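You operate a simulated robot arm through the tools that you are given. There is no shell and no other tool.

Carry out the task below with a simulated robot arm. There is one attempt and no reset: what you move stays moved.

## Task
Move the air hose to the grey outlet and set the air to about 200 kPa.
Fine: shut the valve and bleed the line to 0 before the coupler moves; open the valve again last; the gauge ends between 180 and 220.

Only the result counts: the job must be done as asked and must still hold three seconds after the hand-in. Knocking over, shifting, dropping, spilling or breaking anything else fails it.

## Robot
A 7-joint arm with a four-finger gripper, fixed in place. Base frame: the origin is at the foot of the arm, x ahead of it, y to its left, z up. Readings come in mm, degrees, newtons and seconds.
Its first joint turns from -69.0 to 172.0 degrees. Payload 3.67 kg.
Tool frame: the origin (TCP) lies between the finger pads and is the grasp point; the fingertips stand 28 mm ahead of it; z points along the fingers, y is the line along which they close. Largest opening 112 mm; the body of the gripper starts 73 mm behind the TCP.
Orientation is told as [roll, pitch, yaw] about the base's x, y, z axes, in that order, counted from this pose: with the fingers straight down and closing along the base's y, the tool's x points along the base's -x, its y along +y and its z along -z.

## Interface
- The arm moves only by the tool step_arm. Its argument "series" is a list of rows, each an object (a shift or turn left out is 0, a gripper value left out holds the last) with "translation": the shift along the tool's x, y, z in mm, a list of three; "delta_rot": the turn, a rotation vector about the tool's x, y, z in degrees, a list of three; "jaw": the opening, from 0 (shut) to 1 (fully open). In form: [{"translation": [dx, dy, dz], "delta_rot": [rx, ry, rz], "jaw": jaw}, ...]. A call has 1 to 20 rows; each row shifts and turns the commanded pose from where the row before left it, along the tool's axes as they then stand. A row lasts 0.2 s, in which the tool goes at most 50 mm and 8.6 degrees; a call with a longer step from one row to the next is refused whole, and so is a gripper value outside its range. Where a pose cannot be reached the arm comes as near as it can. A force on the tool above 40 N (or 10 N above the force at the start of the call, whichever is more), or a blocked arm, ends the call early, and 0.2 s more pass. The fingers move at their own pace and stop on an object; they squeeze with about 33 N. The grip force told is the motor's: it shows also when the fingers shut on nothing. Time passes only in rows, and 0.2 s behind the last, so rows that do not move let the fingers close. It gives the time, the measured TCP pose, the force on the tool (base axes), the opening and the grip force at its end, in the units of the frame above (readings bear some noise), with the torque about the TCP (base axes, N m) and any sound that the robot's microphone picked up, and new pictures: "views" is both (left out), scene, wrist or none.
- Cameras (640 x 400 px; columns grow to the right, rows downward): "scene" is fixed at [399.5, 500.9, 1323.7]; the picture's right is [-0.98, -0.18, 0.00], its down [-0.06, 0.34, -0.94] and it looks along [0.17, -0.92, -0.34] (base axes); focal length 318 px, centre (320, 200). "wrist" rides on the gripper at [60, -18, -104] in the tool frame; the picture's right is [0.29, 0.96, 0.00], its down [-0.80, 0.24, -0.55] and it looks along [-0.53, 0.16, 0.83] (tool axes); focal length 234 px, centre (320, 200). There is no depth. A picture from a camera that has moved, and an enlarged one, comes with that camera's place and axes in the base frame and with its lens.
- move_column(by): slides the trunk up (or, below 0, down) by that many mm; the arm rides with it, the base frame stays. It gives what a move gives, with no picture.
- inspect(camera, box): a new picture of the part [left, top, right, bottom] of that camera's present view, enlarged. The clock stands still meanwhile.
- finish_job(): hands the job in; it is judged then, once.

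Places have to be worked out from the pictures, the camera data and where the tool is seen. Open the gripper and draw the arm clear of the work before you hand the job in, unless the task says otherwise.

The tools are called after "Call:" as name(argument=value, ...) on one line, values as JSON. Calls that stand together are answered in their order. step_arm: Moves the arm, as the interface text tells. Its arguments: {"type":"object","properties":{"series":{"type":"array","items":{"type":"object","properties":{"translation":{"type":"array","items":{"type":"number"}},"delta_rot":{"type":"array","items":{"type":"number"}},"jaw":{"type":"number"}}}},"views":{"type":"string","enum":["both","scene","wrist","none"]}},"required":["series"]} The other tools are called the same way: move_column (by) slides the trunk up or down; inspect (camera, box) takes an enlarged picture of a part of a camera's view; finish_job () hands the job in.

At the start:

```text
time_s: 0.0
tool_pos: [398.9, -539.9, 1028.0]
tool_rot: [2.7, 0.5, -2.7]
wrist_force: [0.5, -1.6, 0.9]
wrist_torque: [0.02, 0.04, 0.0]
width: 112.2
grip_force: 0.0
trunk travel left (down, up): [-475.0, 365.0]
```

scene: 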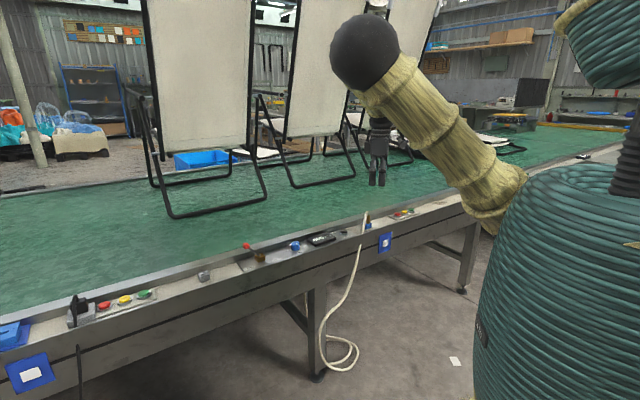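
wrist: 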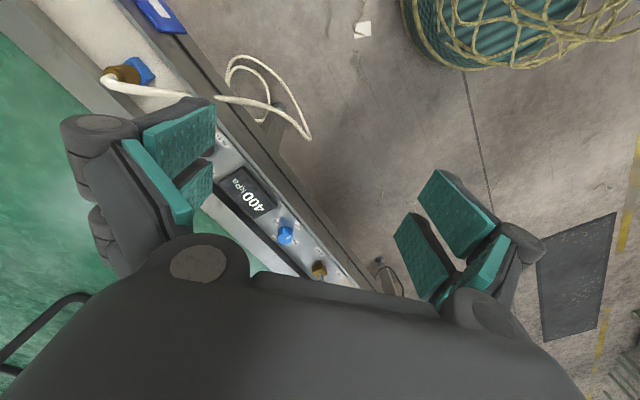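

The pictures show a rail along the conveyor with a valve lever (red), a blue knob, a gauge display at 400 kPa, and a hose on a blue outlet. I'll look at these parts enlarged first.

Call:
inspect(camera="scene", box=[180, 190, 440, 350])

Call:
inspect(camera="scene", box=[230, 210, 350, 285])

Call:
inspect(camera="scene", box=[340, 195, 420, 245])

Call:
inspect(camera="wrist", box=[80, 30, 420, 300])

Call:
inspect(camera="scene", box=[0, 260, 240, 400])

```text
2.46 times, centred on (310, 270) of scene
camera zoom: at [399.5, 500.9, 1323.7], right [-0.98, -0.18, 0.0], down [-0.06, 0.34, -0.94], along [0.17, -0.92, -0.34], focal length 782 px, centre (345, 28)
```

zoom: 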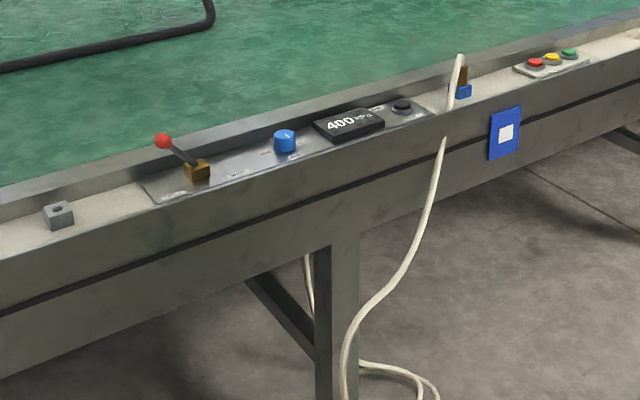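

```text
5.33 times, centred on (290, 248) of scene
camera zoom: at [399.5, 500.9, 1323.7], right [-0.98, -0.18, 0.0], down [-0.06, 0.34, -0.94], along [0.17, -0.92, -0.34], focal length 1695 px, centre (480, -53)
```

zoom: 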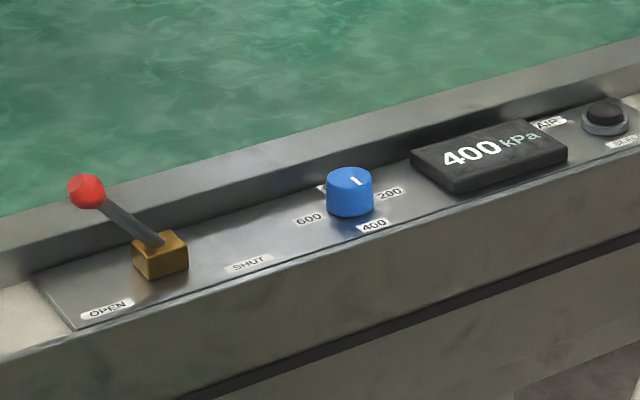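

```text
8.00 times, centred on (380, 220) of scene
camera zoom: at [399.5, 500.9, 1323.7], right [-0.98, -0.18, 0.0], down [-0.06, 0.34, -0.94], along [0.17, -0.92, -0.34], focal length 2542 px, centre (-160, 40)
```

zoom: 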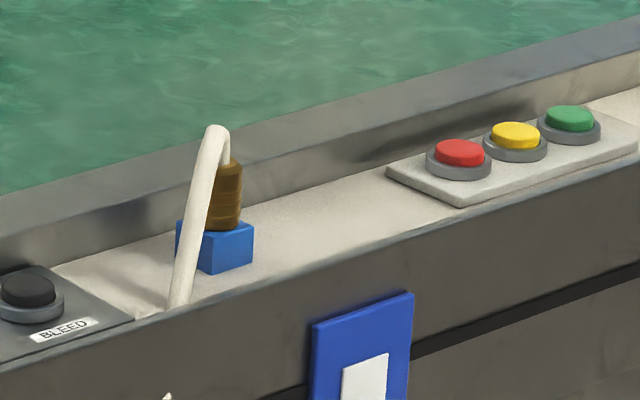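

```text
1.48 times, centred on (250, 165) of wrist
camera zoom: at [337.9, -560.8, 1132.9], right [-0.24, 0.97, 0.05], down [0.81, 0.18, 0.56], along [0.53, 0.17, -0.83], focal length 347 px, centre (424, 252)
```

zoom: 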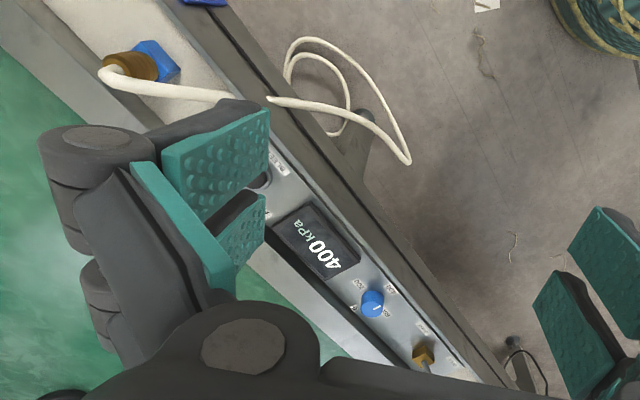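

```text
2.67 times, centred on (120, 330) of scene
camera zoom: at [399.5, 500.9, 1323.7], right [-0.98, -0.18, 0.0], down [-0.06, 0.34, -0.94], along [0.17, -0.92, -0.34], focal length 847 px, centre (853, -147)
```

zoom: 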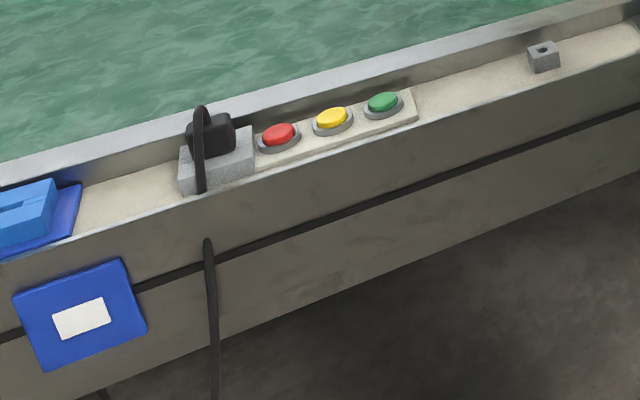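

The rough triangulation puts the knob near (685, -535, 755), the hose coupler near (423, -774, 780) and the grey outlet near (929, -295, 745), with the rail at about 44° to x. I'll move above the panel for a closer view, levelling the tool and yawing it so the fingers close along the rail.

Call:
step_arm(series=[{"translation": [-40, -5, 0], "delta_rot": [0, 0, 8]}, {"translation": [-40, -5, 0], "delta_rot": [0, 0, 8]}, {"translation": [-35, 0, 0], "delta_rot": [0, 0, 8]}, {"translation": [0, 0, 0], "delta_rot": [0, 0, 8]}, {"translation": [0, 0, 0], "delta_rot": [0, 0, 8]}], views="wrist")

```text
time_s: 1.2
tool_pos: [510.2, -570.6, 1028.0]
tool_rot: [1.7, 2.2, -42.8]
wrist_force: [-0.4, 0.3, 0.3]
wrist_torque: [0.05, 0.01, 0.02]
width: 111.9
grip_force: 0.1
trunk travel left (down, up): [-475.0, 365.0]
camera wrist: at [454.3, -549.0, 1132.6], right [0.44, 0.9, 0.04], down [0.75, -0.39, 0.53], along [0.49, -0.2, -0.85], focal length 234 px, centre (320, 200)
```

wrist: 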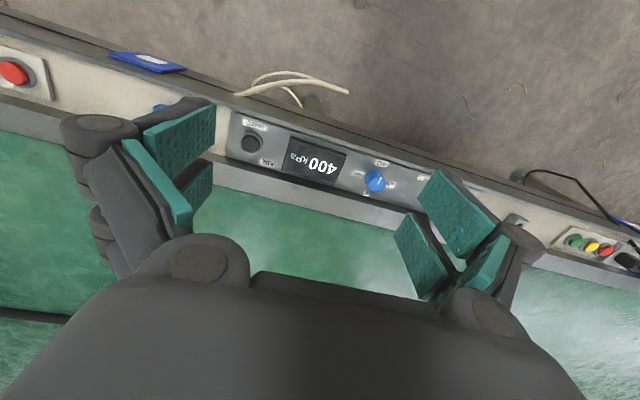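

The wrist picture now shows the panel between the fingers, upside down. I'll enlarge it to read the labels.

Call:
inspect(camera="wrist", box=[210, 90, 450, 240])

```text
2.67 times, centred on (330, 165) of wrist
camera zoom: at [454.3, -549.0, 1132.6], right [0.44, 0.9, 0.04], down [0.75, -0.39, 0.53], along [0.49, -0.2, -0.85], focal length 624 px, centre (293, 293)
```

zoom: 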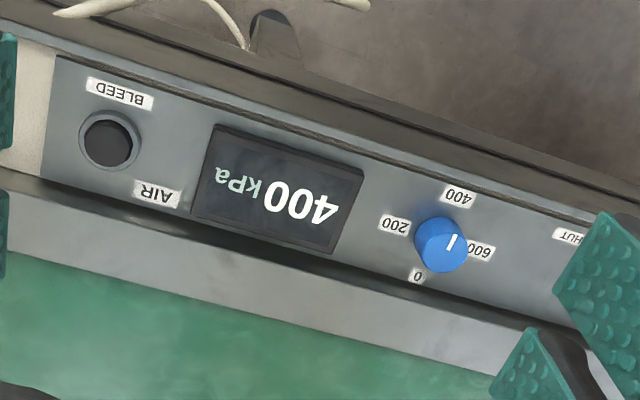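

The panel surface is at z≈739.5 and the knob is centred near (684, -534) with its top at about 760; its labels run 0, 200, 400, 600 clockwise from above. Next I move to view the valve lever.

Call:
step_arm(series=[{"translation": [-2.5, 39, 15.4]}, {"translation": [-2.5, 39, 15.4]}, {"translation": [-2.5, 39, 15.4]}, {"translation": [-2.5, 39, 15.4]}, {"translation": [-2.5, 39, 15.4]}, {"translation": [-2.5, 39, 15.4]}, {"translation": [-2.5, 39, 15.4]}], views="both")

```text
time_s: 3.0
tool_pos: [684.6, -391.7, 848.9]
tool_rot: [-2.6, 7.6, -44.7]
wrist_force: [0.2, -0.4, 0.4]
wrist_torque: [0.0, 0.01, 0.01]
width: 112.1
grip_force: 0.1
trunk travel left (down, up): [-475.0, 365.0]
stopped in row 7: the arm was blocked; the commanded pose is now the measured one
camera wrist: at [644.4, -370.8, 961.2], right [0.47, 0.89, -0.01], down [0.8, -0.42, 0.43], along [0.38, -0.21, -0.9], focal length 234 px, centre (320, 200)
```

scene: 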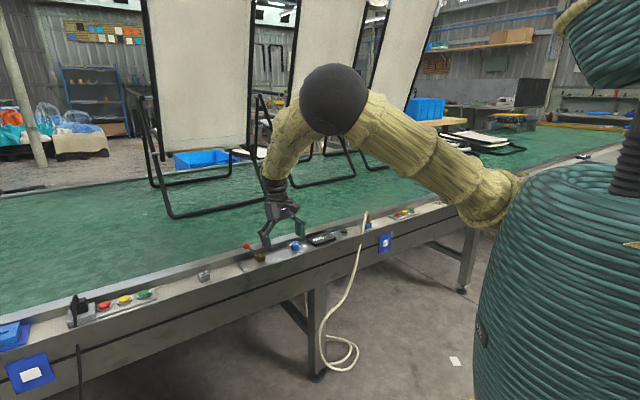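
wrist: 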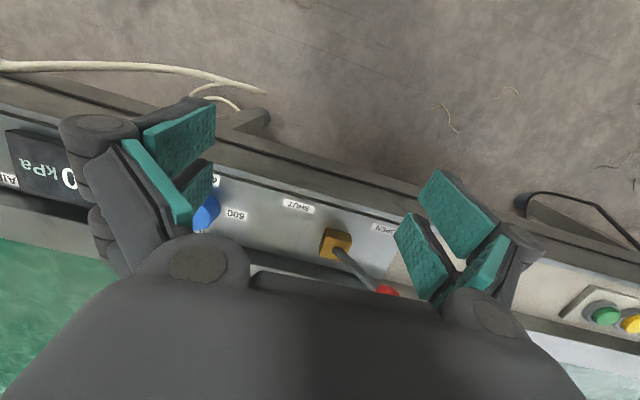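

The arm stopped early with a 7° tilt. The lever ball triangulates to about (820, -395, 808), leaning along the rail toward OPEN from its block at (786, -425). I'll test a small levelling turn and lift to see how the arm responds.

Call:
step_arm(series=[{"translation": [0, 0, -15], "delta_rot": [-1.3, -3.8, 0]}, {"translation": [0, 0, -15], "delta_rot": [-1.3, -3.8, 0]}, {"translation": [0, 0, 0]}], views="none")

```text
time_s: 4.0
tool_pos: [672.4, -406.4, 830.1]
tool_rot: [-2.7, 3.5, -46.0]
wrist_force: [0.4, -0.5, -0.3]
wrist_torque: [0.0, 0.01, 0.01]
width: 111.9
grip_force: 0.0
trunk travel left (down, up): [-475.0, 365.0]
stopped in row 3: the arm was blocked; the commanded pose is now the measured one
```

It moved down and sideways instead of up, so some joint is at a limit. I'll look at the scene, and try a pure lift with no turn.

Call:
step_arm(series=[{"translation": [0, 0, -20]}, {"translation": [0, 0, -20]}, {"translation": [0, 0, 0]}], views="both")

Call:
inspect(camera="scene", box=[220, 40, 540, 240])

```text
time_s: 4.8
tool_pos: [669.0, -418.6, 859.7]
tool_rot: [-2.9, 4.5, -47.2]
wrist_force: [-0.4, -0.4, 0.3]
wrist_torque: [-0.02, 0.0, -0.01]
width: 111.9
grip_force: 0.1
trunk travel left (down, up): [-475.0, 365.0]
camera wrist: at [623.7, -390.3, 968.9], right [0.5, 0.86, -0.02], down [0.76, -0.43, 0.48], along [0.4, -0.26, -0.88], focal length 234 px, centre (320, 200)
```

scene: 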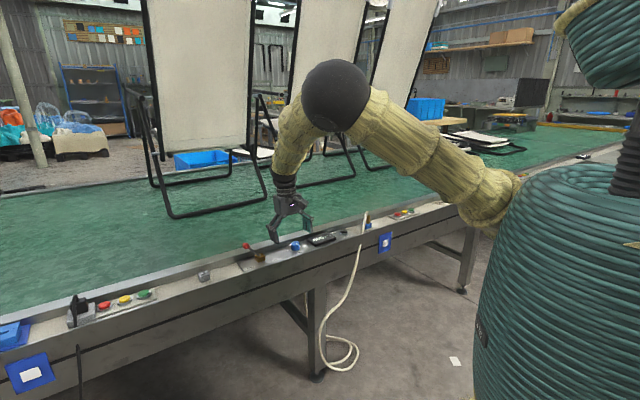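
wrist: 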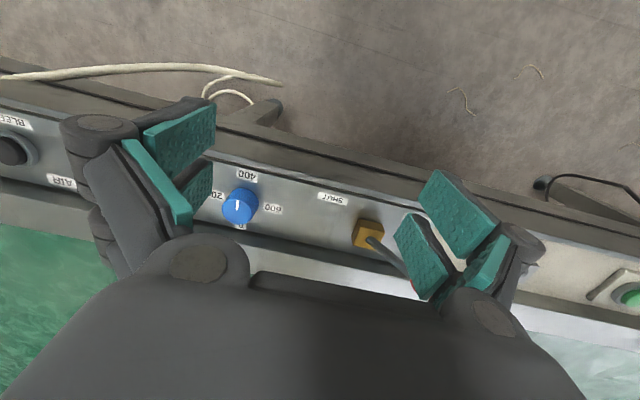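

```text
2.00 times, centred on (380, 140) of scene
camera zoom: at [399.5, 500.9, 1323.7], right [-0.98, -0.18, 0.0], down [-0.06, 0.34, -0.94], along [0.17, -0.92, -0.34], focal length 636 px, centre (200, 320)
```

zoom: 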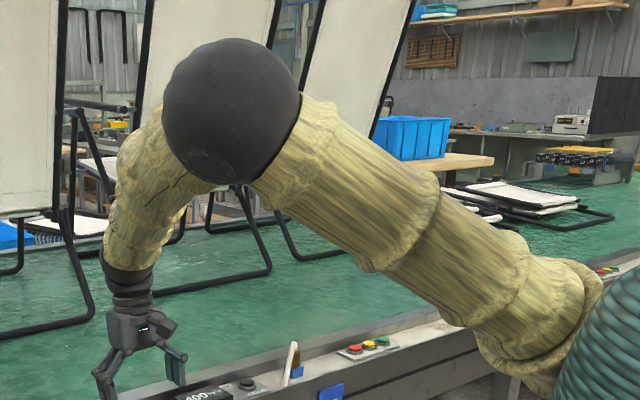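

The arm tracks poorly here, drifting tangentially, so I'll back off to a nearer, higher pose and level the tool to see whether tracking recovers.

Call:
step_arm(series=[{"translation": [25, -20, -30]}, {"translation": [25, -20, -30], "delta_rot": [-1, -1.5, 0]}, {"translation": [20, -20, -20], "delta_rot": [-1, -1.5, 0]}, {"translation": [0, 0, 0], "delta_rot": [-1, -1.5, 0]}, {"translation": [0, 0, 0]}, {"translation": [0, 0, 0]}], views="none")

```text
time_s: 5.4
tool_pos: [590.1, -412.0, 816.2]
tool_rot: [-10.0, 10.6, -48.2]
wrist_force: [-0.5, 0.2, -0.1]
wrist_torque: [0.0, 0.04, 0.01]
width: 111.6
grip_force: 0.0
trunk travel left (down, up): [-475.0, 365.0]
stopped in row 2: the arm was blocked; the commanded pose is now the measured one
```

Tracking got worse, so I'll hold still for a second to see where the arm settles, and look at it.

Call:
step_arm(series=[{"translation": [0, 0, 0]}, {"translation": [0, 0, 0]}, {"translation": [0, 0, 0]}, {"translation": [0, 0, 0]}], views="both")

Call:
inspect(camera="scene", box=[220, 40, 540, 240])

```text
time_s: 6.4
tool_pos: [590.4, -411.0, 816.3]
tool_rot: [-10.2, 10.6, -48.2]
wrist_force: [-0.1, 0.2, -0.2]
wrist_torque: [-0.02, 0.02, -0.01]
width: 112.3
grip_force: 0.0
trunk travel left (down, up): [-475.0, 365.0]
camera wrist: at [564.0, -382.8, 930.5], right [0.49, 0.86, -0.11], down [0.83, -0.43, 0.35], along [0.25, -0.26, -0.93], focal length 234 px, centre (320, 200)
```

scene: 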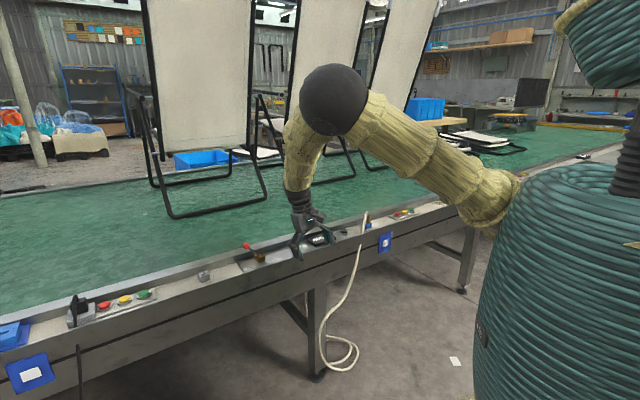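
wrist: 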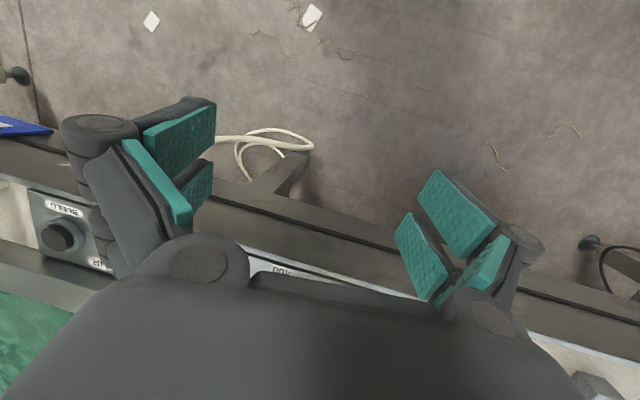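

```text
2.00 times, centred on (380, 140) of scene
camera zoom: at [399.5, 500.9, 1323.7], right [-0.98, -0.18, 0.0], down [-0.06, 0.34, -0.94], along [0.17, -0.92, -0.34], focal length 636 px, centre (200, 320)
```

zoom: 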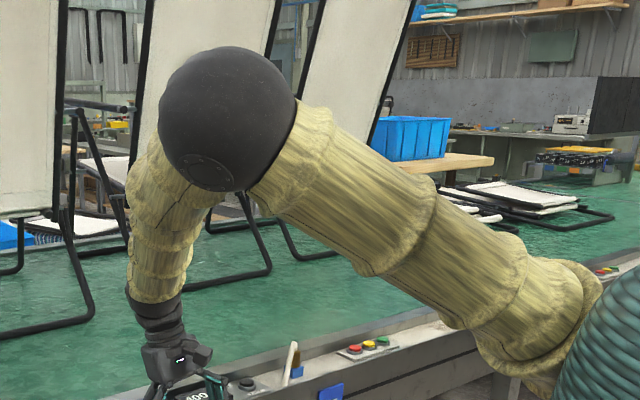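

The elbow has hardly moved while the wrist folded in. I'll try a slow lift in small steps to see whether the arm follows when not rushed.

Call:
step_arm(series=[{"translation": [0, 0, -6]}, {"translation": [0, 0, -6]}, {"translation": [0, 0, -6]}, {"translation": [0, 0, -6]}, {"translation": [0, 0, -6]}, {"translation": [0, 0, 0]}, {"translation": [0, 0, 0]}], views="none")

```text
time_s: 8.0
tool_pos: [591.5, -418.5, 834.2]
tool_rot: [-10.3, 11.7, -49.1]
wrist_force: [0.5, 0.0, 0.5]
wrist_torque: [-0.05, 0.01, 0.0]
width: 111.8
grip_force: 0.0
trunk travel left (down, up): [-475.0, 365.0]
```

Even slow lifts fall short, as if a joint is at its stop with the shoulder this low. I'll raise the trunk 120 mm, so the arm works lower relative to its shoulder, and test tracking there.

Call:
move_column(by=120)

Call:
step_arm(series=[{"translation": [0, 0, 0], "delta_rot": [-5, -6, 0]}, {"translation": [0, 0, 0], "delta_rot": [-5, -6, 0]}, {"translation": [0, 0, 0]}, {"translation": [0, 0, 0]}], views="none")

```text
time_s: 9.5
tool_pos: [592.3, -419.7, 955.5]
tool_rot: [-9.9, 11.6, -49.1]
wrist_force: [-0.5, -0.3, 0.0]
wrist_torque: [-0.01, 0.0, -0.02]
width: 112.1
grip_force: 0.1
trunk travel left (down, up): [-595.0, 245.0]
```

```text
time_s: 10.7
tool_pos: [570.9, -423.0, 910.9]
tool_rot: [-3.6, 2.9, -48.8]
wrist_force: [0.4, 0.0, -0.2]
wrist_torque: [-0.02, 0.01, 0.03]
width: 112.1
grip_force: 0.1
trunk travel left (down, up): [-595.0, 245.0]
stopped in row 4: the arm was blocked; the commanded pose is now the measured one
```

Levelling drops the hand, so it may be the yaw relative to the arm that drives a wrist joint to its stop. I'll test by yawing back about 24° and lifting slightly.

Call:
step_arm(series=[{"translation": [0, 0, 0], "delta_rot": [0, 0, -8]}, {"translation": [0, 0, 0], "delta_rot": [0, 0, -8]}, {"translation": [0, 0, 0], "delta_rot": [0, 0, -8]}, {"translation": [0, 0, -10]}, {"translation": [0, 0, -10]}, {"translation": [0, 0, -10]}, {"translation": [0, 0, 0]}], views="scene")

```text
time_s: 12.3
tool_pos: [563.9, -431.5, 928.1]
tool_rot: [-2.3, 5.6, -25.8]
wrist_force: [0.1, 0.1, 0.3]
wrist_torque: [0.02, 0.02, -0.02]
width: 112.1
grip_force: 0.1
trunk travel left (down, up): [-595.0, 245.0]
```

scene: 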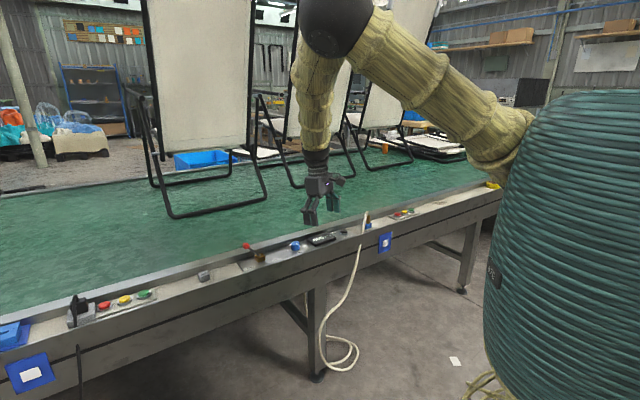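

The yaw is not the cause. I'll go back toward the region where it tracked exactly, moving in -y and up, to find where the trouble begins.

Call:
step_arm(series=[{"translation": [-2, -25, -19]}, {"translation": [-2, -25, -19]}, {"translation": [-2, -25, -19]}, {"translation": [-2, -25, -19]}, {"translation": [-2, -25, -19]}, {"translation": [-2, -25, -19]}, {"translation": [0, 0, 0]}, {"translation": [0, 0, 0]}], views="scene")

```text
time_s: 14.1
tool_pos: [533.3, -563.0, 1062.3]
tool_rot: [-2.3, 4.0, -24.5]
wrist_force: [-0.6, -0.4, 0.1]
wrist_torque: [0.05, 0.01, -0.03]
width: 112.0
grip_force: 0.2
trunk travel left (down, up): [-595.0, 245.0]
```

scene: 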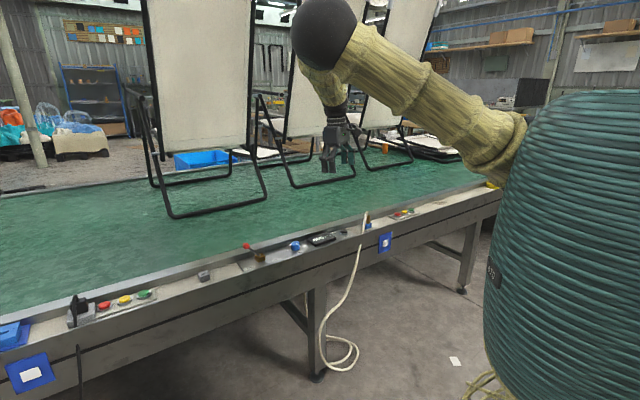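

Here it tracks again. The pattern (the tool tilting inward as the forearm gets steep) fits a minimum wrist bend, so a lower shoulder, giving a flatter forearm, should cure it. I'll lift the hand a bit, then lower the trunk.

Call:
step_arm(series=[{"translation": [10, 0, -30], "delta_rot": [-1, -2, 0]}, {"translation": [10, 0, -30], "delta_rot": [-1, -2, 0]}, {"translation": [10, 0, -30]}, {"translation": [0, 0, 0]}], views="none")

Call:
move_column(by=-270)

Call:
step_arm(series=[{"translation": [0, 0, 0]}], views="both")

```text
time_s: 15.1
tool_pos: [509.4, -550.1, 1151.1]
tool_rot: [-0.2, 0.0, -24.4]
wrist_force: [-0.1, -0.2, 0.7]
wrist_torque: [0.03, 0.03, -0.02]
width: 112.0
grip_force: 0.1
trunk travel left (down, up): [-595.0, 245.0]
```

```text
time_s: 17.8
tool_pos: [510.4, -549.8, 882.1]
tool_rot: [-0.1, -0.1, -24.4]
wrist_force: [-0.6, 0.0, 0.7]
wrist_torque: [0.01, -0.01, 0.01]
width: 112.0
grip_force: 0.0
trunk travel left (down, up): [-325.0, 515.0]
```

```text
time_s: 18.2
tool_pos: [510.1, -550.2, 882.5]
tool_rot: [-0.2, 0.0, -24.5]
wrist_force: [0.2, 0.8, -0.6]
wrist_torque: [0.0, -0.01, 0.02]
width: 111.9
grip_force: 0.1
trunk travel left (down, up): [-325.0, 515.0]
camera wrist: at [447.4, -542.2, 985.5], right [0.13, 0.99, 0.0], down [0.83, -0.11, 0.55], along [0.55, -0.08, -0.83], focal length 234 px, centre (320, 200)
```

scene: 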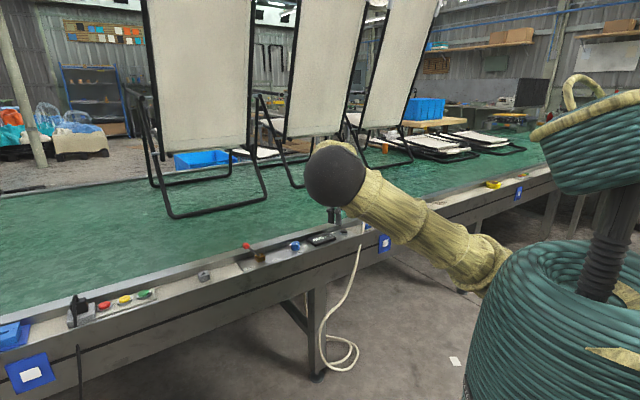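
wrist: 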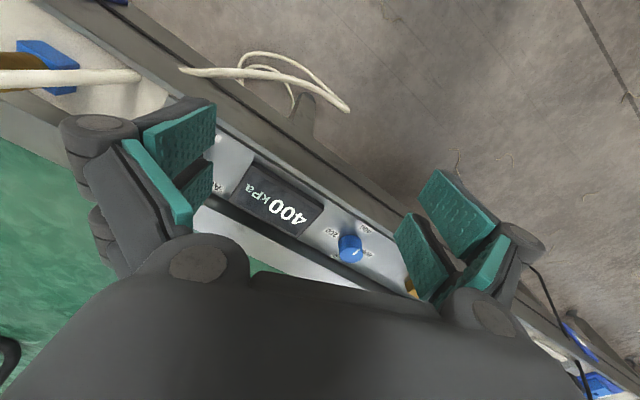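

The tool is level and free of error at this trunk height. Now I go over the knob at (684, -534), keeping z at 880, then yaw to align with the rail.

Call:
step_arm(series=[{"translation": [-30.3, 17.4, 0]}, {"translation": [-30.3, 17.4, 0]}, {"translation": [-30.3, 17.4, 0]}, {"translation": [-30.3, 17.4, 0]}, {"translation": [-30.3, 17.4, 0]}, {"delta_rot": [0, 0, 7]}, {"delta_rot": [0, 0, 7]}, {"delta_rot": [0, 0, 7]}, {}], views="both")

```text
time_s: 20.2
tool_pos: [683.8, -534.1, 881.5]
tool_rot: [-0.1, -0.1, -45.4]
wrist_force: [-0.2, 0.5, -0.2]
wrist_torque: [-0.01, 0.01, -0.01]
width: 111.9
grip_force: 0.0
trunk travel left (down, up): [-325.0, 515.0]
camera wrist: at [628.5, -503.6, 985.2], right [0.48, 0.88, 0.0], down [0.73, -0.4, 0.55], along [0.49, -0.27, -0.83], focal length 234 px, centre (320, 200)
```

scene: 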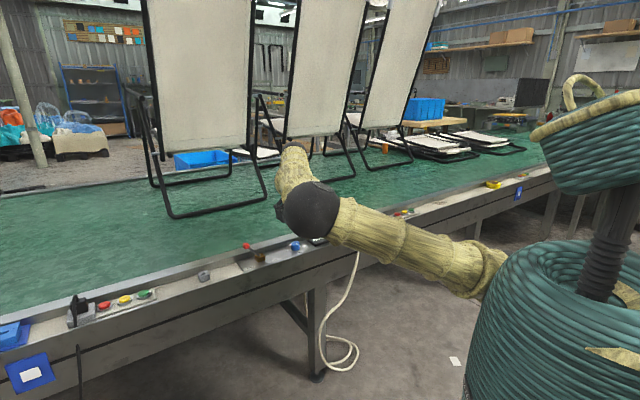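
wrist: 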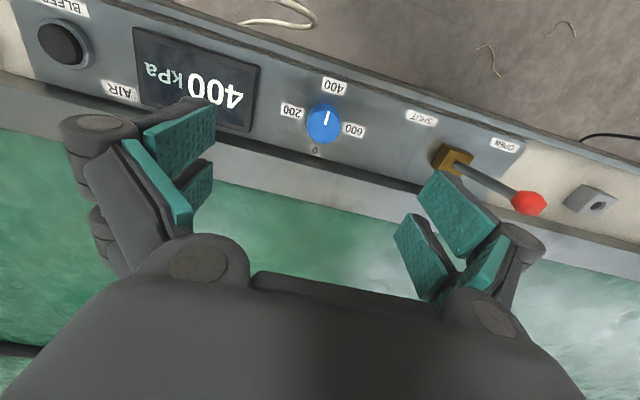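

Tracking is exact now, and all panel parts plus the grey outlet are visible. I'll enlarge the views to measure the knob, lever and outlet.

Call:
inspect(camera="wrist", box=[260, 60, 400, 170])

Call:
inspect(camera="wrist", box=[400, 90, 640, 260])

Call:
inspect(camera="scene", box=[180, 230, 320, 300])

```text
3.64 times, centred on (330, 115) of wrist
camera zoom: at [628.5, -503.6, 985.2], right [0.48, 0.88, 0.0], down [0.73, -0.4, 0.55], along [0.49, -0.27, -0.83], focal length 852 px, centre (284, 509)
```

zoom: 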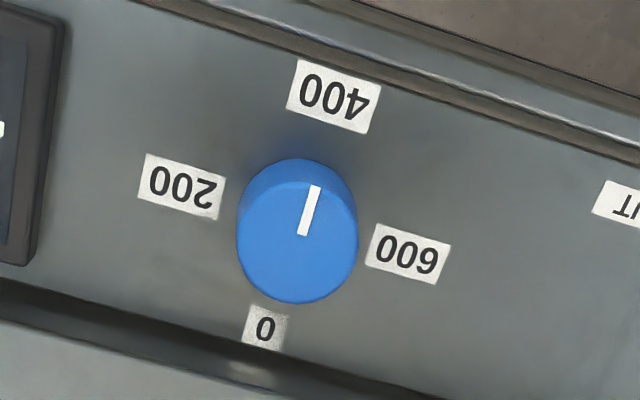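

```text
2.35 times, centred on (520, 175) of wrist
camera zoom: at [628.5, -503.6, 985.2], right [0.48, 0.88, 0.0], down [0.73, -0.4, 0.55], along [0.49, -0.27, -0.83], focal length 551 px, centre (-151, 259)
```

zoom: 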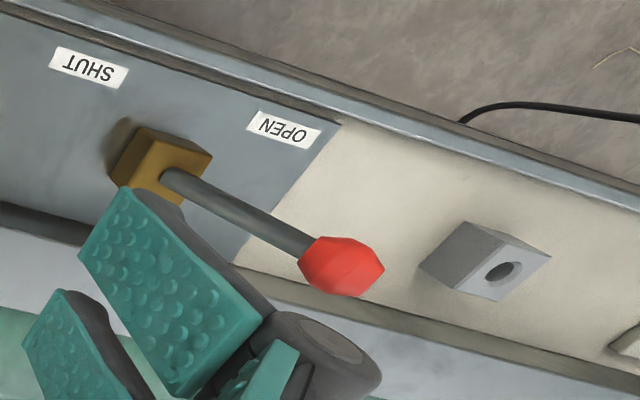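

```text
4.57 times, centred on (250, 265) of scene
camera zoom: at [399.5, 500.9, 1323.7], right [-0.98, -0.18, 0.0], down [-0.06, 0.34, -0.94], along [0.17, -0.92, -0.34], focal length 1453 px, centre (640, -97)
```

zoom: 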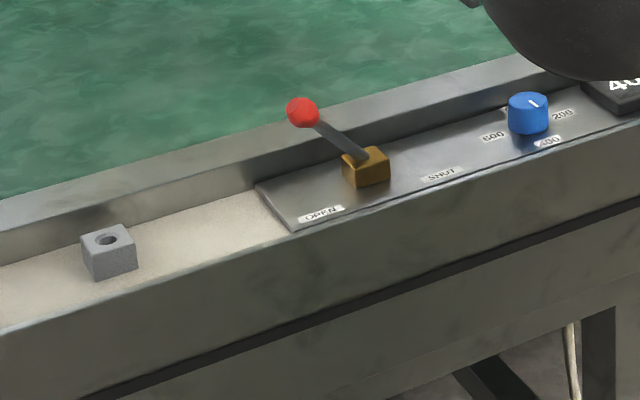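

The knob centre works out at about (687.5, -532), radius 16, top z≈761, with its mark at 400. I'll yaw to about -90 so I can turn +90° symmetrically about the rail, part-close the jaw and descend around the knob.

Call:
step_arm(series=[{"delta_rot": [0, 0, 7.5], "jaw": 0.5}, {"delta_rot": [0, 0, 7.5]}, {"delta_rot": [0, 0, 7.5]}, {"delta_rot": [0, 0, 7.5]}, {"delta_rot": [0, 0, 7.5]}, {"delta_rot": [0, 0, 7.5]}, {"translation": [2, 3.7, 0]}, {"translation": [0, 0, 30]}, {"translation": [0, 0, 30]}, {}], views="both")

```text
time_s: 22.4
tool_pos: [586.1, -538.7, 838.9]
tool_rot: [-0.2, -0.2, -86.2]
wrist_force: [-0.7, 0.0, -0.5]
wrist_torque: [0.01, 0.0, -0.02]
width: 55.7
grip_force: 0.1
out of reach, approached as far as the arm can: row 4, 5, 6, 7, 9
trunk travel left (down, up): [-325.0, 515.0]
camera wrist: at [563.6, -480.6, 942.9], right [0.94, 0.35, 0.0], down [0.29, -0.78, 0.56], along [0.19, -0.52, -0.83], focal length 234 px, centre (320, 200)
```

scene: 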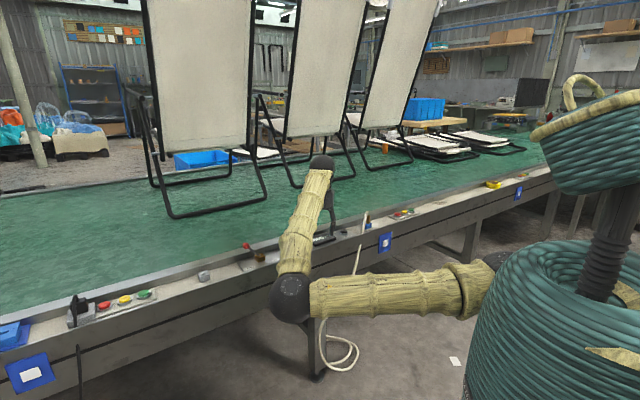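
wrist: 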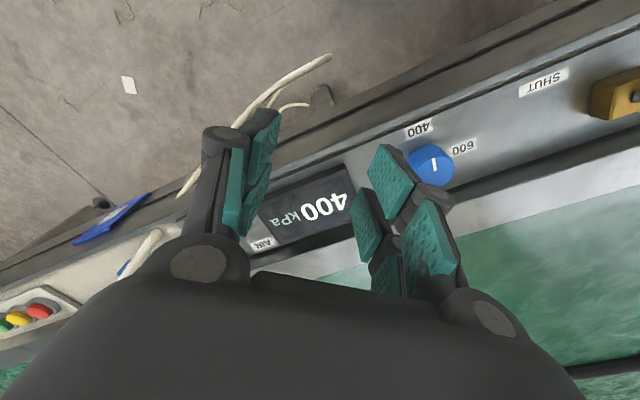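

A yaw of -86 is out of reach and dragged the hand 100 mm aside, still above everything. I'll lift and turn back toward yaw -45.

Call:
step_arm(series=[{"translation": [0, 0, -30]}, {"translation": [0, 0, -20], "delta_rot": [0, 0, -7.5]}, {"delta_rot": [0, 0, -7.5]}, {"delta_rot": [0, 0, -7.5]}, {"delta_rot": [0, 0, -7.5]}, {"delta_rot": [0, 0, -7.5]}, {"delta_rot": [0, 0, -7.5]}, {}], views="scene")

```text
time_s: 24.2
tool_pos: [585.5, -538.9, 888.9]
tool_rot: [-0.2, -0.1, -41.6]
wrist_force: [-0.2, 0.1, 0.0]
wrist_torque: [0.0, 0.0, 0.02]
width: 56.1
grip_force: 0.2
trunk travel left (down, up): [-325.0, 515.0]
```

scene: 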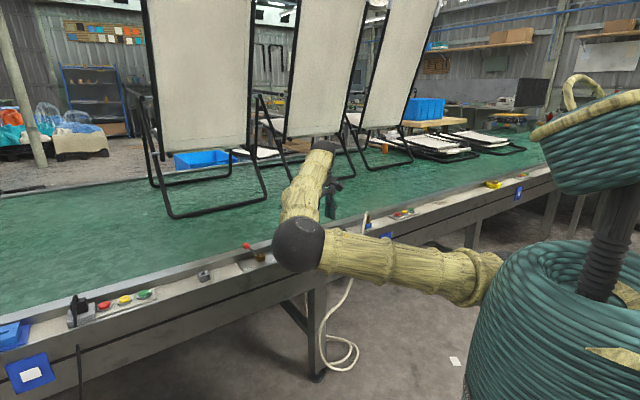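

The command resets to the reached pose, and the arm is level at yaw -42. I'll move above the knob keeping this yaw.

Call:
step_arm(series=[{"translation": [-24, 24.3, 0]}, {"translation": [-24, 24.3, 0]}, {"translation": [-23.7, 24.3, 0]}, {}], views="wrist")

Call:
inspect(camera="wrist", box=[240, 50, 400, 170])

```text
time_s: 25.2
tool_pos: [687.2, -531.2, 890.4]
tool_rot: [-0.1, -0.2, -41.6]
wrist_force: [-0.1, -0.5, -0.3]
wrist_torque: [0.02, 0.01, -0.02]
width: 56.2
grip_force: 0.0
trunk travel left (down, up): [-325.0, 515.0]
camera wrist: at [630.9, -506.5, 993.3], right [0.42, 0.91, 0.0], down [0.76, -0.35, 0.55], along [0.5, -0.24, -0.83], focal length 234 px, centre (320, 200)
```

wrist: 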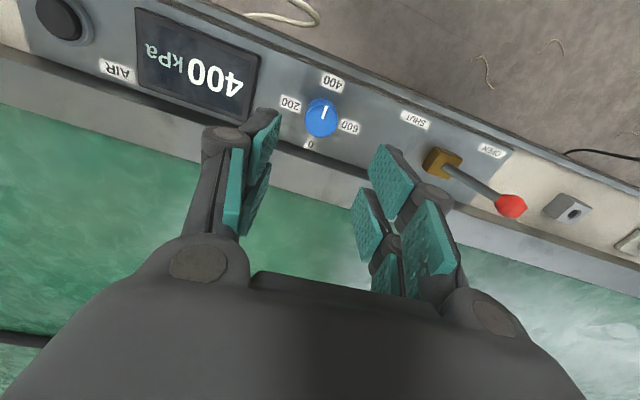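

```text
3.33 times, centred on (320, 110) of wrist
camera zoom: at [630.9, -506.5, 993.3], right [0.42, 0.91, 0.0], down [0.76, -0.35, 0.55], along [0.5, -0.24, -0.83], focal length 781 px, centre (320, 500)
```

zoom: 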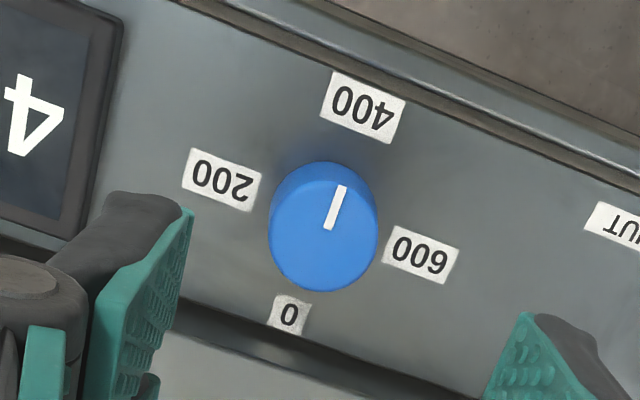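

The knob re-measures at (687.7, -531.6), right under the TCP. Descending to z≈773 with the jaw at 56 mm, then closing on it.

Call:
step_arm(series=[{"translation": [0, 0, 30]}, {"translation": [0, 0, 30]}, {"translation": [0, 0, 30]}, {"translation": [0, 0, 27]}, {}], views="wrist")

```text
time_s: 26.4
tool_pos: [687.3, -532.8, 770.1]
tool_rot: [-0.2, -0.1, -41.6]
wrist_force: [0.2, 0.2, -0.2]
wrist_torque: [0.01, -0.02, 0.02]
width: 55.9
grip_force: 0.1
trunk travel left (down, up): [-325.0, 515.0]
camera wrist: at [631.4, -506.8, 875.2], right [0.42, 0.91, 0.0], down [0.76, -0.35, 0.55], along [0.5, -0.24, -0.83], focal length 234 px, centre (320, 200)
```

wrist: 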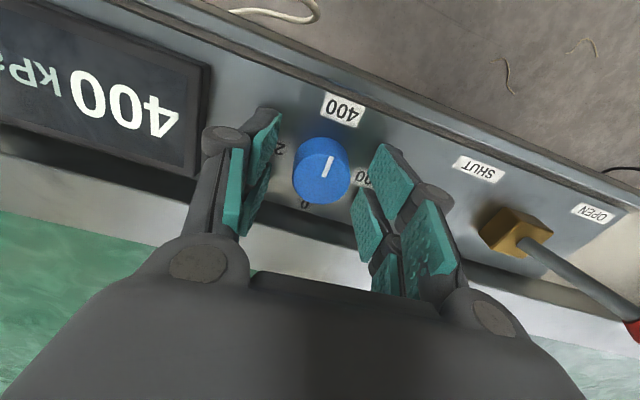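

No contact, and the knob sits centred between the pads. Closing the jaw on it.

Call:
step_arm(series=[{"jaw": 0}, {"jaw": 0}, {"jaw": 0}], views="wrist")

```text
time_s: 27.2
tool_pos: [688.3, -531.3, 771.4]
tool_rot: [-0.2, -0.1, -41.6]
wrist_force: [0.4, 4.7, -1.2]
wrist_torque: [0.09, -0.07, -0.02]
width: 31.8
grip_force: 44.9
trunk travel left (down, up): [-325.0, 515.0]
camera wrist: at [631.6, -506.4, 875.4], right [0.42, 0.91, 0.0], down [0.76, -0.35, 0.55], along [0.5, -0.24, -0.83], focal length 234 px, centre (320, 200)
```

wrist: 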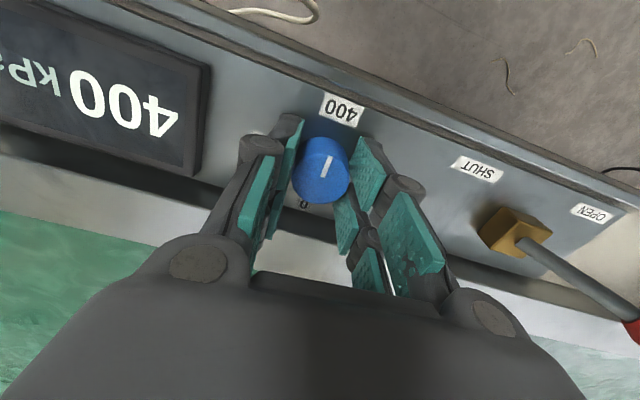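

Gripped at 31.8 mm. Now turning it 45° counter-clockwise as seen from above (tool z negative), toward 200.

Call:
step_arm(series=[{"delta_rot": [0, 0, -7.5]}, {"delta_rot": [0, 0, -7.5]}, {"delta_rot": [0, 0, -7.5]}, {"delta_rot": [0, 0, -7.5]}, {"delta_rot": [0, 0, -7.5]}, {"delta_rot": [0, 0, -7.5]}, {}], views="both")

```text
time_s: 28.8
tool_pos: [688.2, -532.2, 771.2]
tool_rot: [-0.1, 0.1, 3.5]
wrist_force: [5.6, 11.1, -4.7]
wrist_torque: [0.4, -0.39, 0.04]
width: 31.9
grip_force: 45.1
trunk travel left (down, up): [-325.0, 515.0]
camera wrist: at [629.8, -553.7, 875.5], right [-0.35, 0.94, 0.0], down [0.78, 0.29, 0.55], along [0.52, 0.19, -0.83], focal length 234 px, centre (320, 200)
```

scene: 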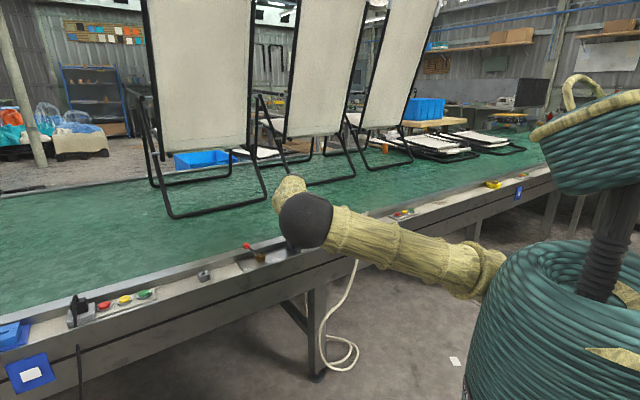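
wrist: 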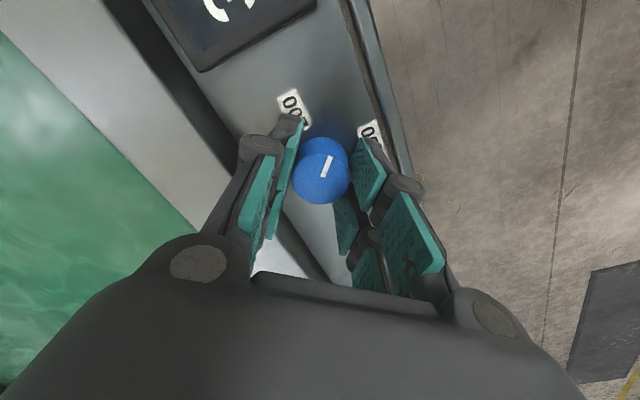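

The mark moved with the gripper. I'll open, turn back 45° in place around the knob, regrip and turn another 40°.

Call:
step_arm(series=[{"jaw": 0.45}, {"jaw": 0.45}, {"delta_rot": [0, 0, 7.5]}, {"delta_rot": [0, 0, 7.5]}, {"delta_rot": [0, 0, 7.5]}, {"delta_rot": [0, 0, 7.5]}, {"delta_rot": [0, 0, 7.5]}, {"delta_rot": [0, 0, 7.5]}, {}], views="wrist")

```text
time_s: 30.8
tool_pos: [687.2, -532.1, 772.8]
tool_rot: [-0.1, -0.2, -41.7]
wrist_force: [0.1, 0.4, 0.3]
wrist_torque: [0.03, -0.01, -0.03]
width: 50.4
grip_force: 0.3
trunk travel left (down, up): [-325.0, 515.0]
camera wrist: at [630.8, -506.5, 875.8], right [0.42, 0.91, 0.0], down [0.76, -0.35, 0.55], along [0.5, -0.24, -0.83], focal length 234 px, centre (320, 200)
```

wrist: 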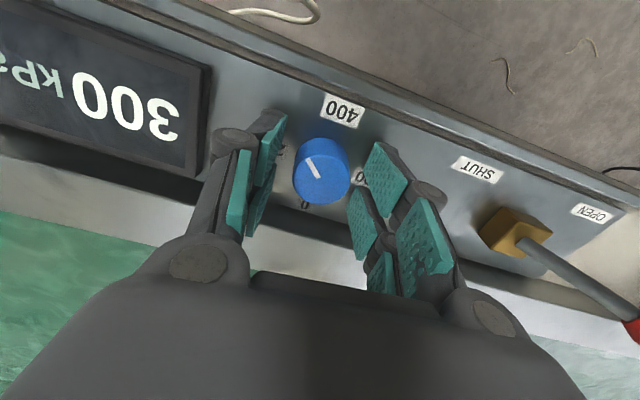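

The gauge now reads 300 kPa, so 45° is 100 kPa. Regripping and turning another 45°.

Call:
step_arm(series=[{"jaw": 0}, {"jaw": 0}, {"jaw": 0}, {"delta_rot": [0, 0, -7.5]}, {"delta_rot": [0, 0, -7.5]}, {"delta_rot": [0, 0, -7.5]}, {"delta_rot": [0, 0, -7.5]}, {"delta_rot": [0, 0, -7.5]}, {"delta_rot": [0, 0, -7.5]}, {}, {"jaw": 0.45}, {"jaw": 0.45}, {"translation": [0, 0, -30]}, {"translation": [0, 0, -30]}, {"translation": [0, 0, -30]}, {"delta_rot": [0, 0, 7.5]}, {"delta_rot": [0, 0, 7.5]}, {"delta_rot": [0, 0, 7.5]}, {"delta_rot": [0, 0, 7.5]}, {"delta_rot": [0, 0, 7.5]}], views="both")

```text
time_s: 35.0
tool_pos: [688.6, -531.7, 860.9]
tool_rot: [-0.3, -0.1, -34.2]
wrist_force: [0.0, -1.3, 0.5]
wrist_torque: [0.02, 0.05, -0.01]
width: 50.4
grip_force: 0.0
trunk travel left (down, up): [-325.0, 515.0]
camera wrist: at [628.1, -513.7, 965.8], right [0.3, 0.95, 0.0], down [0.79, -0.25, 0.55], along [0.53, -0.17, -0.83], focal length 234 px, centre (320, 200)
```

scene: 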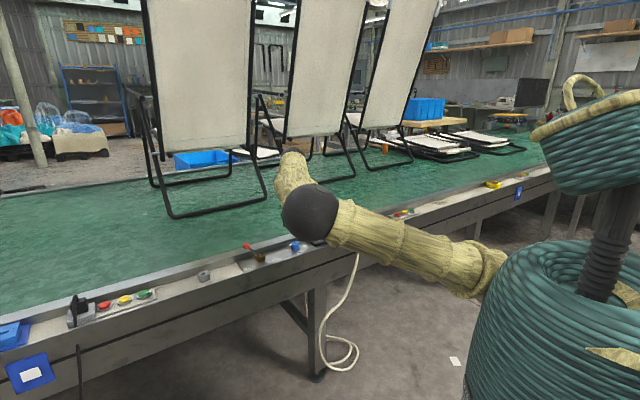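
wrist: 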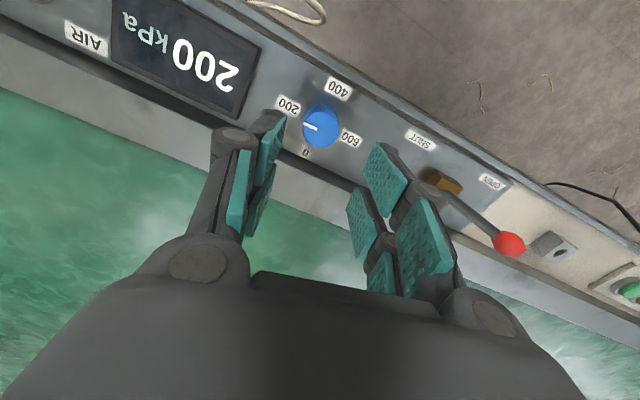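

The gauge reads 200 kPa with the mark at 200. Next is the valve: the lever ball is at about (821, -396, 812), so I go over it at z≈900 with yaw -44.5 and the fingers closing along the rail.

Call:
step_arm(series=[{"translation": [0, 0, -40], "delta_rot": [0, 0, 5], "jaw": 0.5}, {"delta_rot": [0, 0, 5.3]}, {"translation": [0, 38, 0]}, {"translation": [0, 38, 0]}, {"translation": [0, 38, 0]}, {"translation": [0, 38, 0]}, {"translation": [0, 38, 0]}, {}], views="both")

```text
time_s: 36.8
tool_pos: [821.3, -401.6, 901.2]
tool_rot: [0.0, 0.0, -44.1]
wrist_force: [0.7, 0.8, 0.4]
wrist_torque: [-0.04, -0.03, -0.01]
width: 56.2
grip_force: 0.1
out of reach, approached as far as the arm can: row 7
trunk travel left (down, up): [-325.0, 515.0]
camera wrist: at [765.6, -374.2, 1005.2], right [0.46, 0.89, 0.0], down [0.74, -0.38, 0.55], along [0.49, -0.25, -0.83], focal length 234 px, centre (320, 200)
```

scene: 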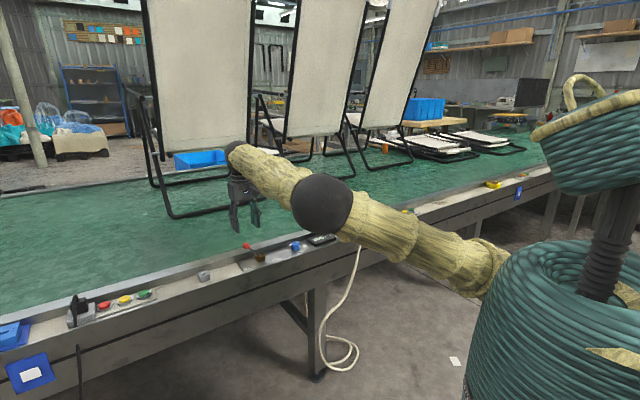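
wrist: 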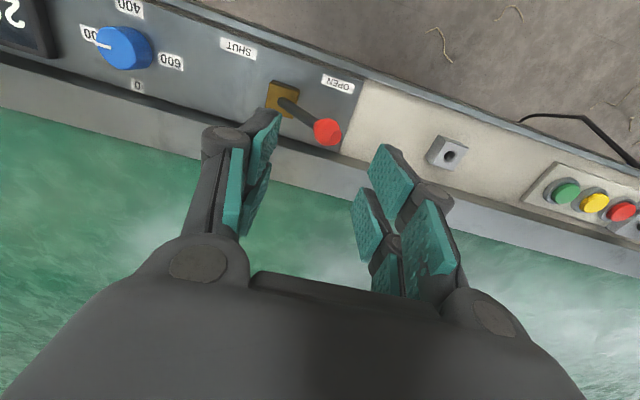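

It stops just short at this height, at the edge of stretch, but going lower should help. I'll enlarge the view to re-measure the ball and the outlet.

Call:
inspect(camera="wrist", box=[240, 60, 400, 160])

Call:
inspect(camera="wrist", box=[380, 100, 540, 200])

```text
4.00 times, centred on (320, 110) of wrist
camera zoom: at [765.6, -374.2, 1005.2], right [0.46, 0.89, 0.0], down [0.74, -0.38, 0.55], along [0.49, -0.25, -0.83], focal length 937 px, centre (320, 560)
```

zoom: 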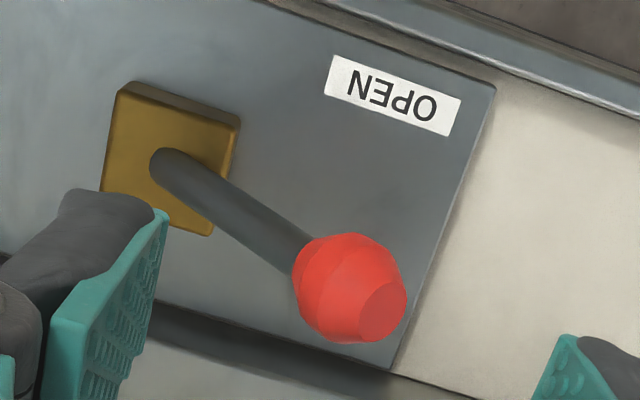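

```text
4.00 times, centred on (460, 150) of wrist
camera zoom: at [765.6, -374.2, 1005.2], right [0.46, 0.89, 0.0], down [0.74, -0.38, 0.55], along [0.49, -0.25, -0.83], focal length 937 px, centre (-240, 400)
```

zoom: 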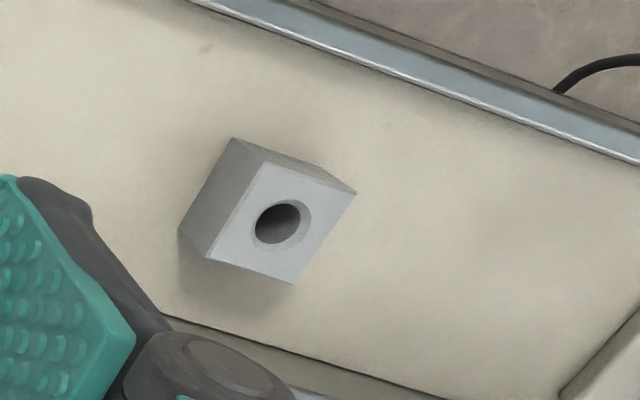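

The ball is confirmed at about (822, -396, 812) and the outlet hole at about (927, -291, 755). I'll descend straddling the ball to z≈815.

Call:
step_arm(series=[{"translation": [0, 0, 30]}, {"translation": [2, 2.5, 25]}, {"translation": [1.4, 2, 20]}, {"translation": [0, 0, 11]}, {}], views="wrist")

```text
time_s: 38.0
tool_pos: [822.2, -398.3, 814.8]
tool_rot: [-0.2, 0.0, -44.3]
wrist_force: [0.4, 1.0, 0.8]
wrist_torque: [0.0, 0.0, 0.01]
width: 56.1
grip_force: 0.1
trunk travel left (down, up): [-325.0, 515.0]
camera wrist: at [766.2, -370.2, 918.3], right [0.46, 0.89, 0.0], down [0.74, -0.38, 0.55], along [0.49, -0.26, -0.83], focal length 234 px, centre (320, 200)
```

wrist: 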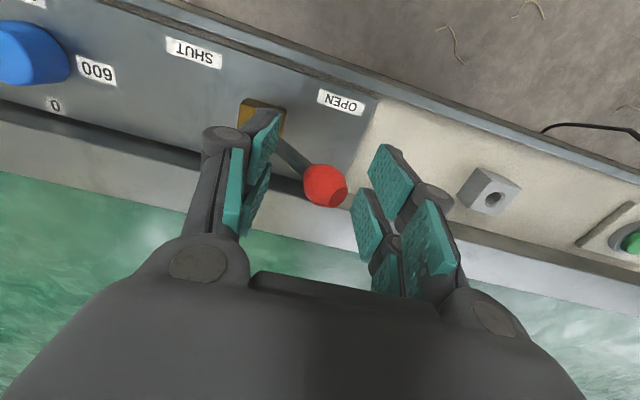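

The ball lies between the pads. Now pushing along -u (toward SHUT) in small steps.

Call:
step_arm(series=[{"translation": [0, -8, 0]}, {"translation": [0, -8, 0]}, {"translation": [0, -8, 0]}, {"translation": [0, -8, 0]}, {"translation": [0, -8, 0]}, {"translation": [0, -8, 0]}, {"translation": [0, -8, 0]}, {"translation": [0, -8, 0]}], views="wrist")

```text
time_s: 39.8
tool_pos: [776.0, -442.5, 815.9]
tool_rot: [-0.3, 0.0, -44.5]
wrist_force: [1.0, -0.1, 0.3]
wrist_torque: [0.04, 0.01, 0.0]
width: 56.1
grip_force: 0.1
trunk travel left (down, up): [-325.0, 515.0]
camera wrist: at [720.9, -415.1, 919.2], right [0.46, 0.89, 0.0], down [0.74, -0.39, 0.55], along [0.49, -0.26, -0.83], focal length 234 px, centre (320, 200)
```

wrist: 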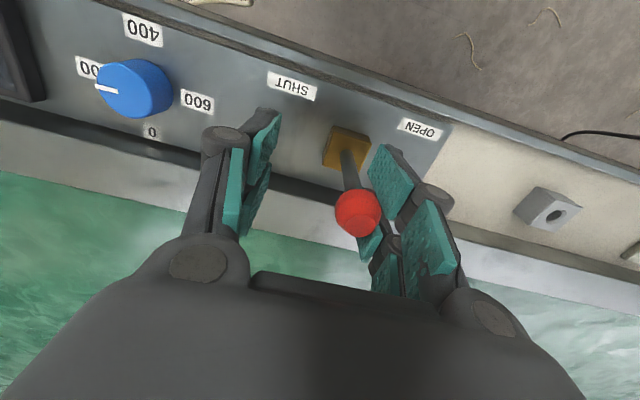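

Lever is nearly upright and moving with the finger at almost no force. Continuing the push toward SHUT.

Call:
step_arm(series=[{"translation": [0, -8, 0]}, {"translation": [0, -8, 0]}, {"translation": [0, -8, 0]}, {"translation": [0, -8, 0]}, {"translation": [0, -6, 0]}], views="wrist")

```text
time_s: 41.0
tool_pos: [753.5, -466.1, 814.1]
tool_rot: [0.1, 0.1, -44.3]
wrist_force: [21.0, 21.6, -8.1]
wrist_torque: [0.57, -1.21, -0.13]
width: 70.9
grip_force: 13.7
trunk travel left (down, up): [-325.0, 515.0]
stopped in row 5: the force on the tool passed its limit at 43 N (the readings are from after the stop); the commanded pose is now the measured one
camera wrist: at [698.0, -438.4, 916.8], right [0.46, 0.89, 0.0], down [0.74, -0.39, 0.55], along [0.49, -0.25, -0.83], focal length 234 px, centre (320, 200)
```

wrist: 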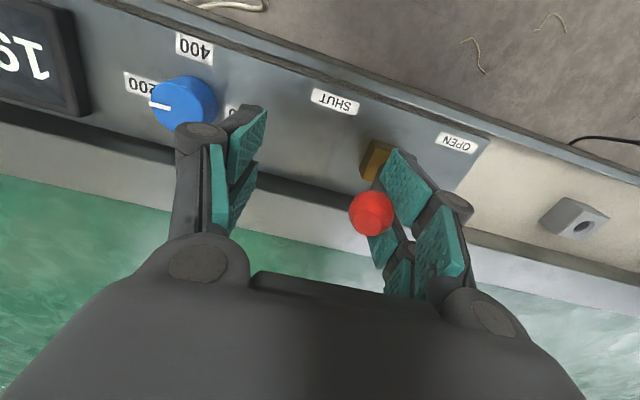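

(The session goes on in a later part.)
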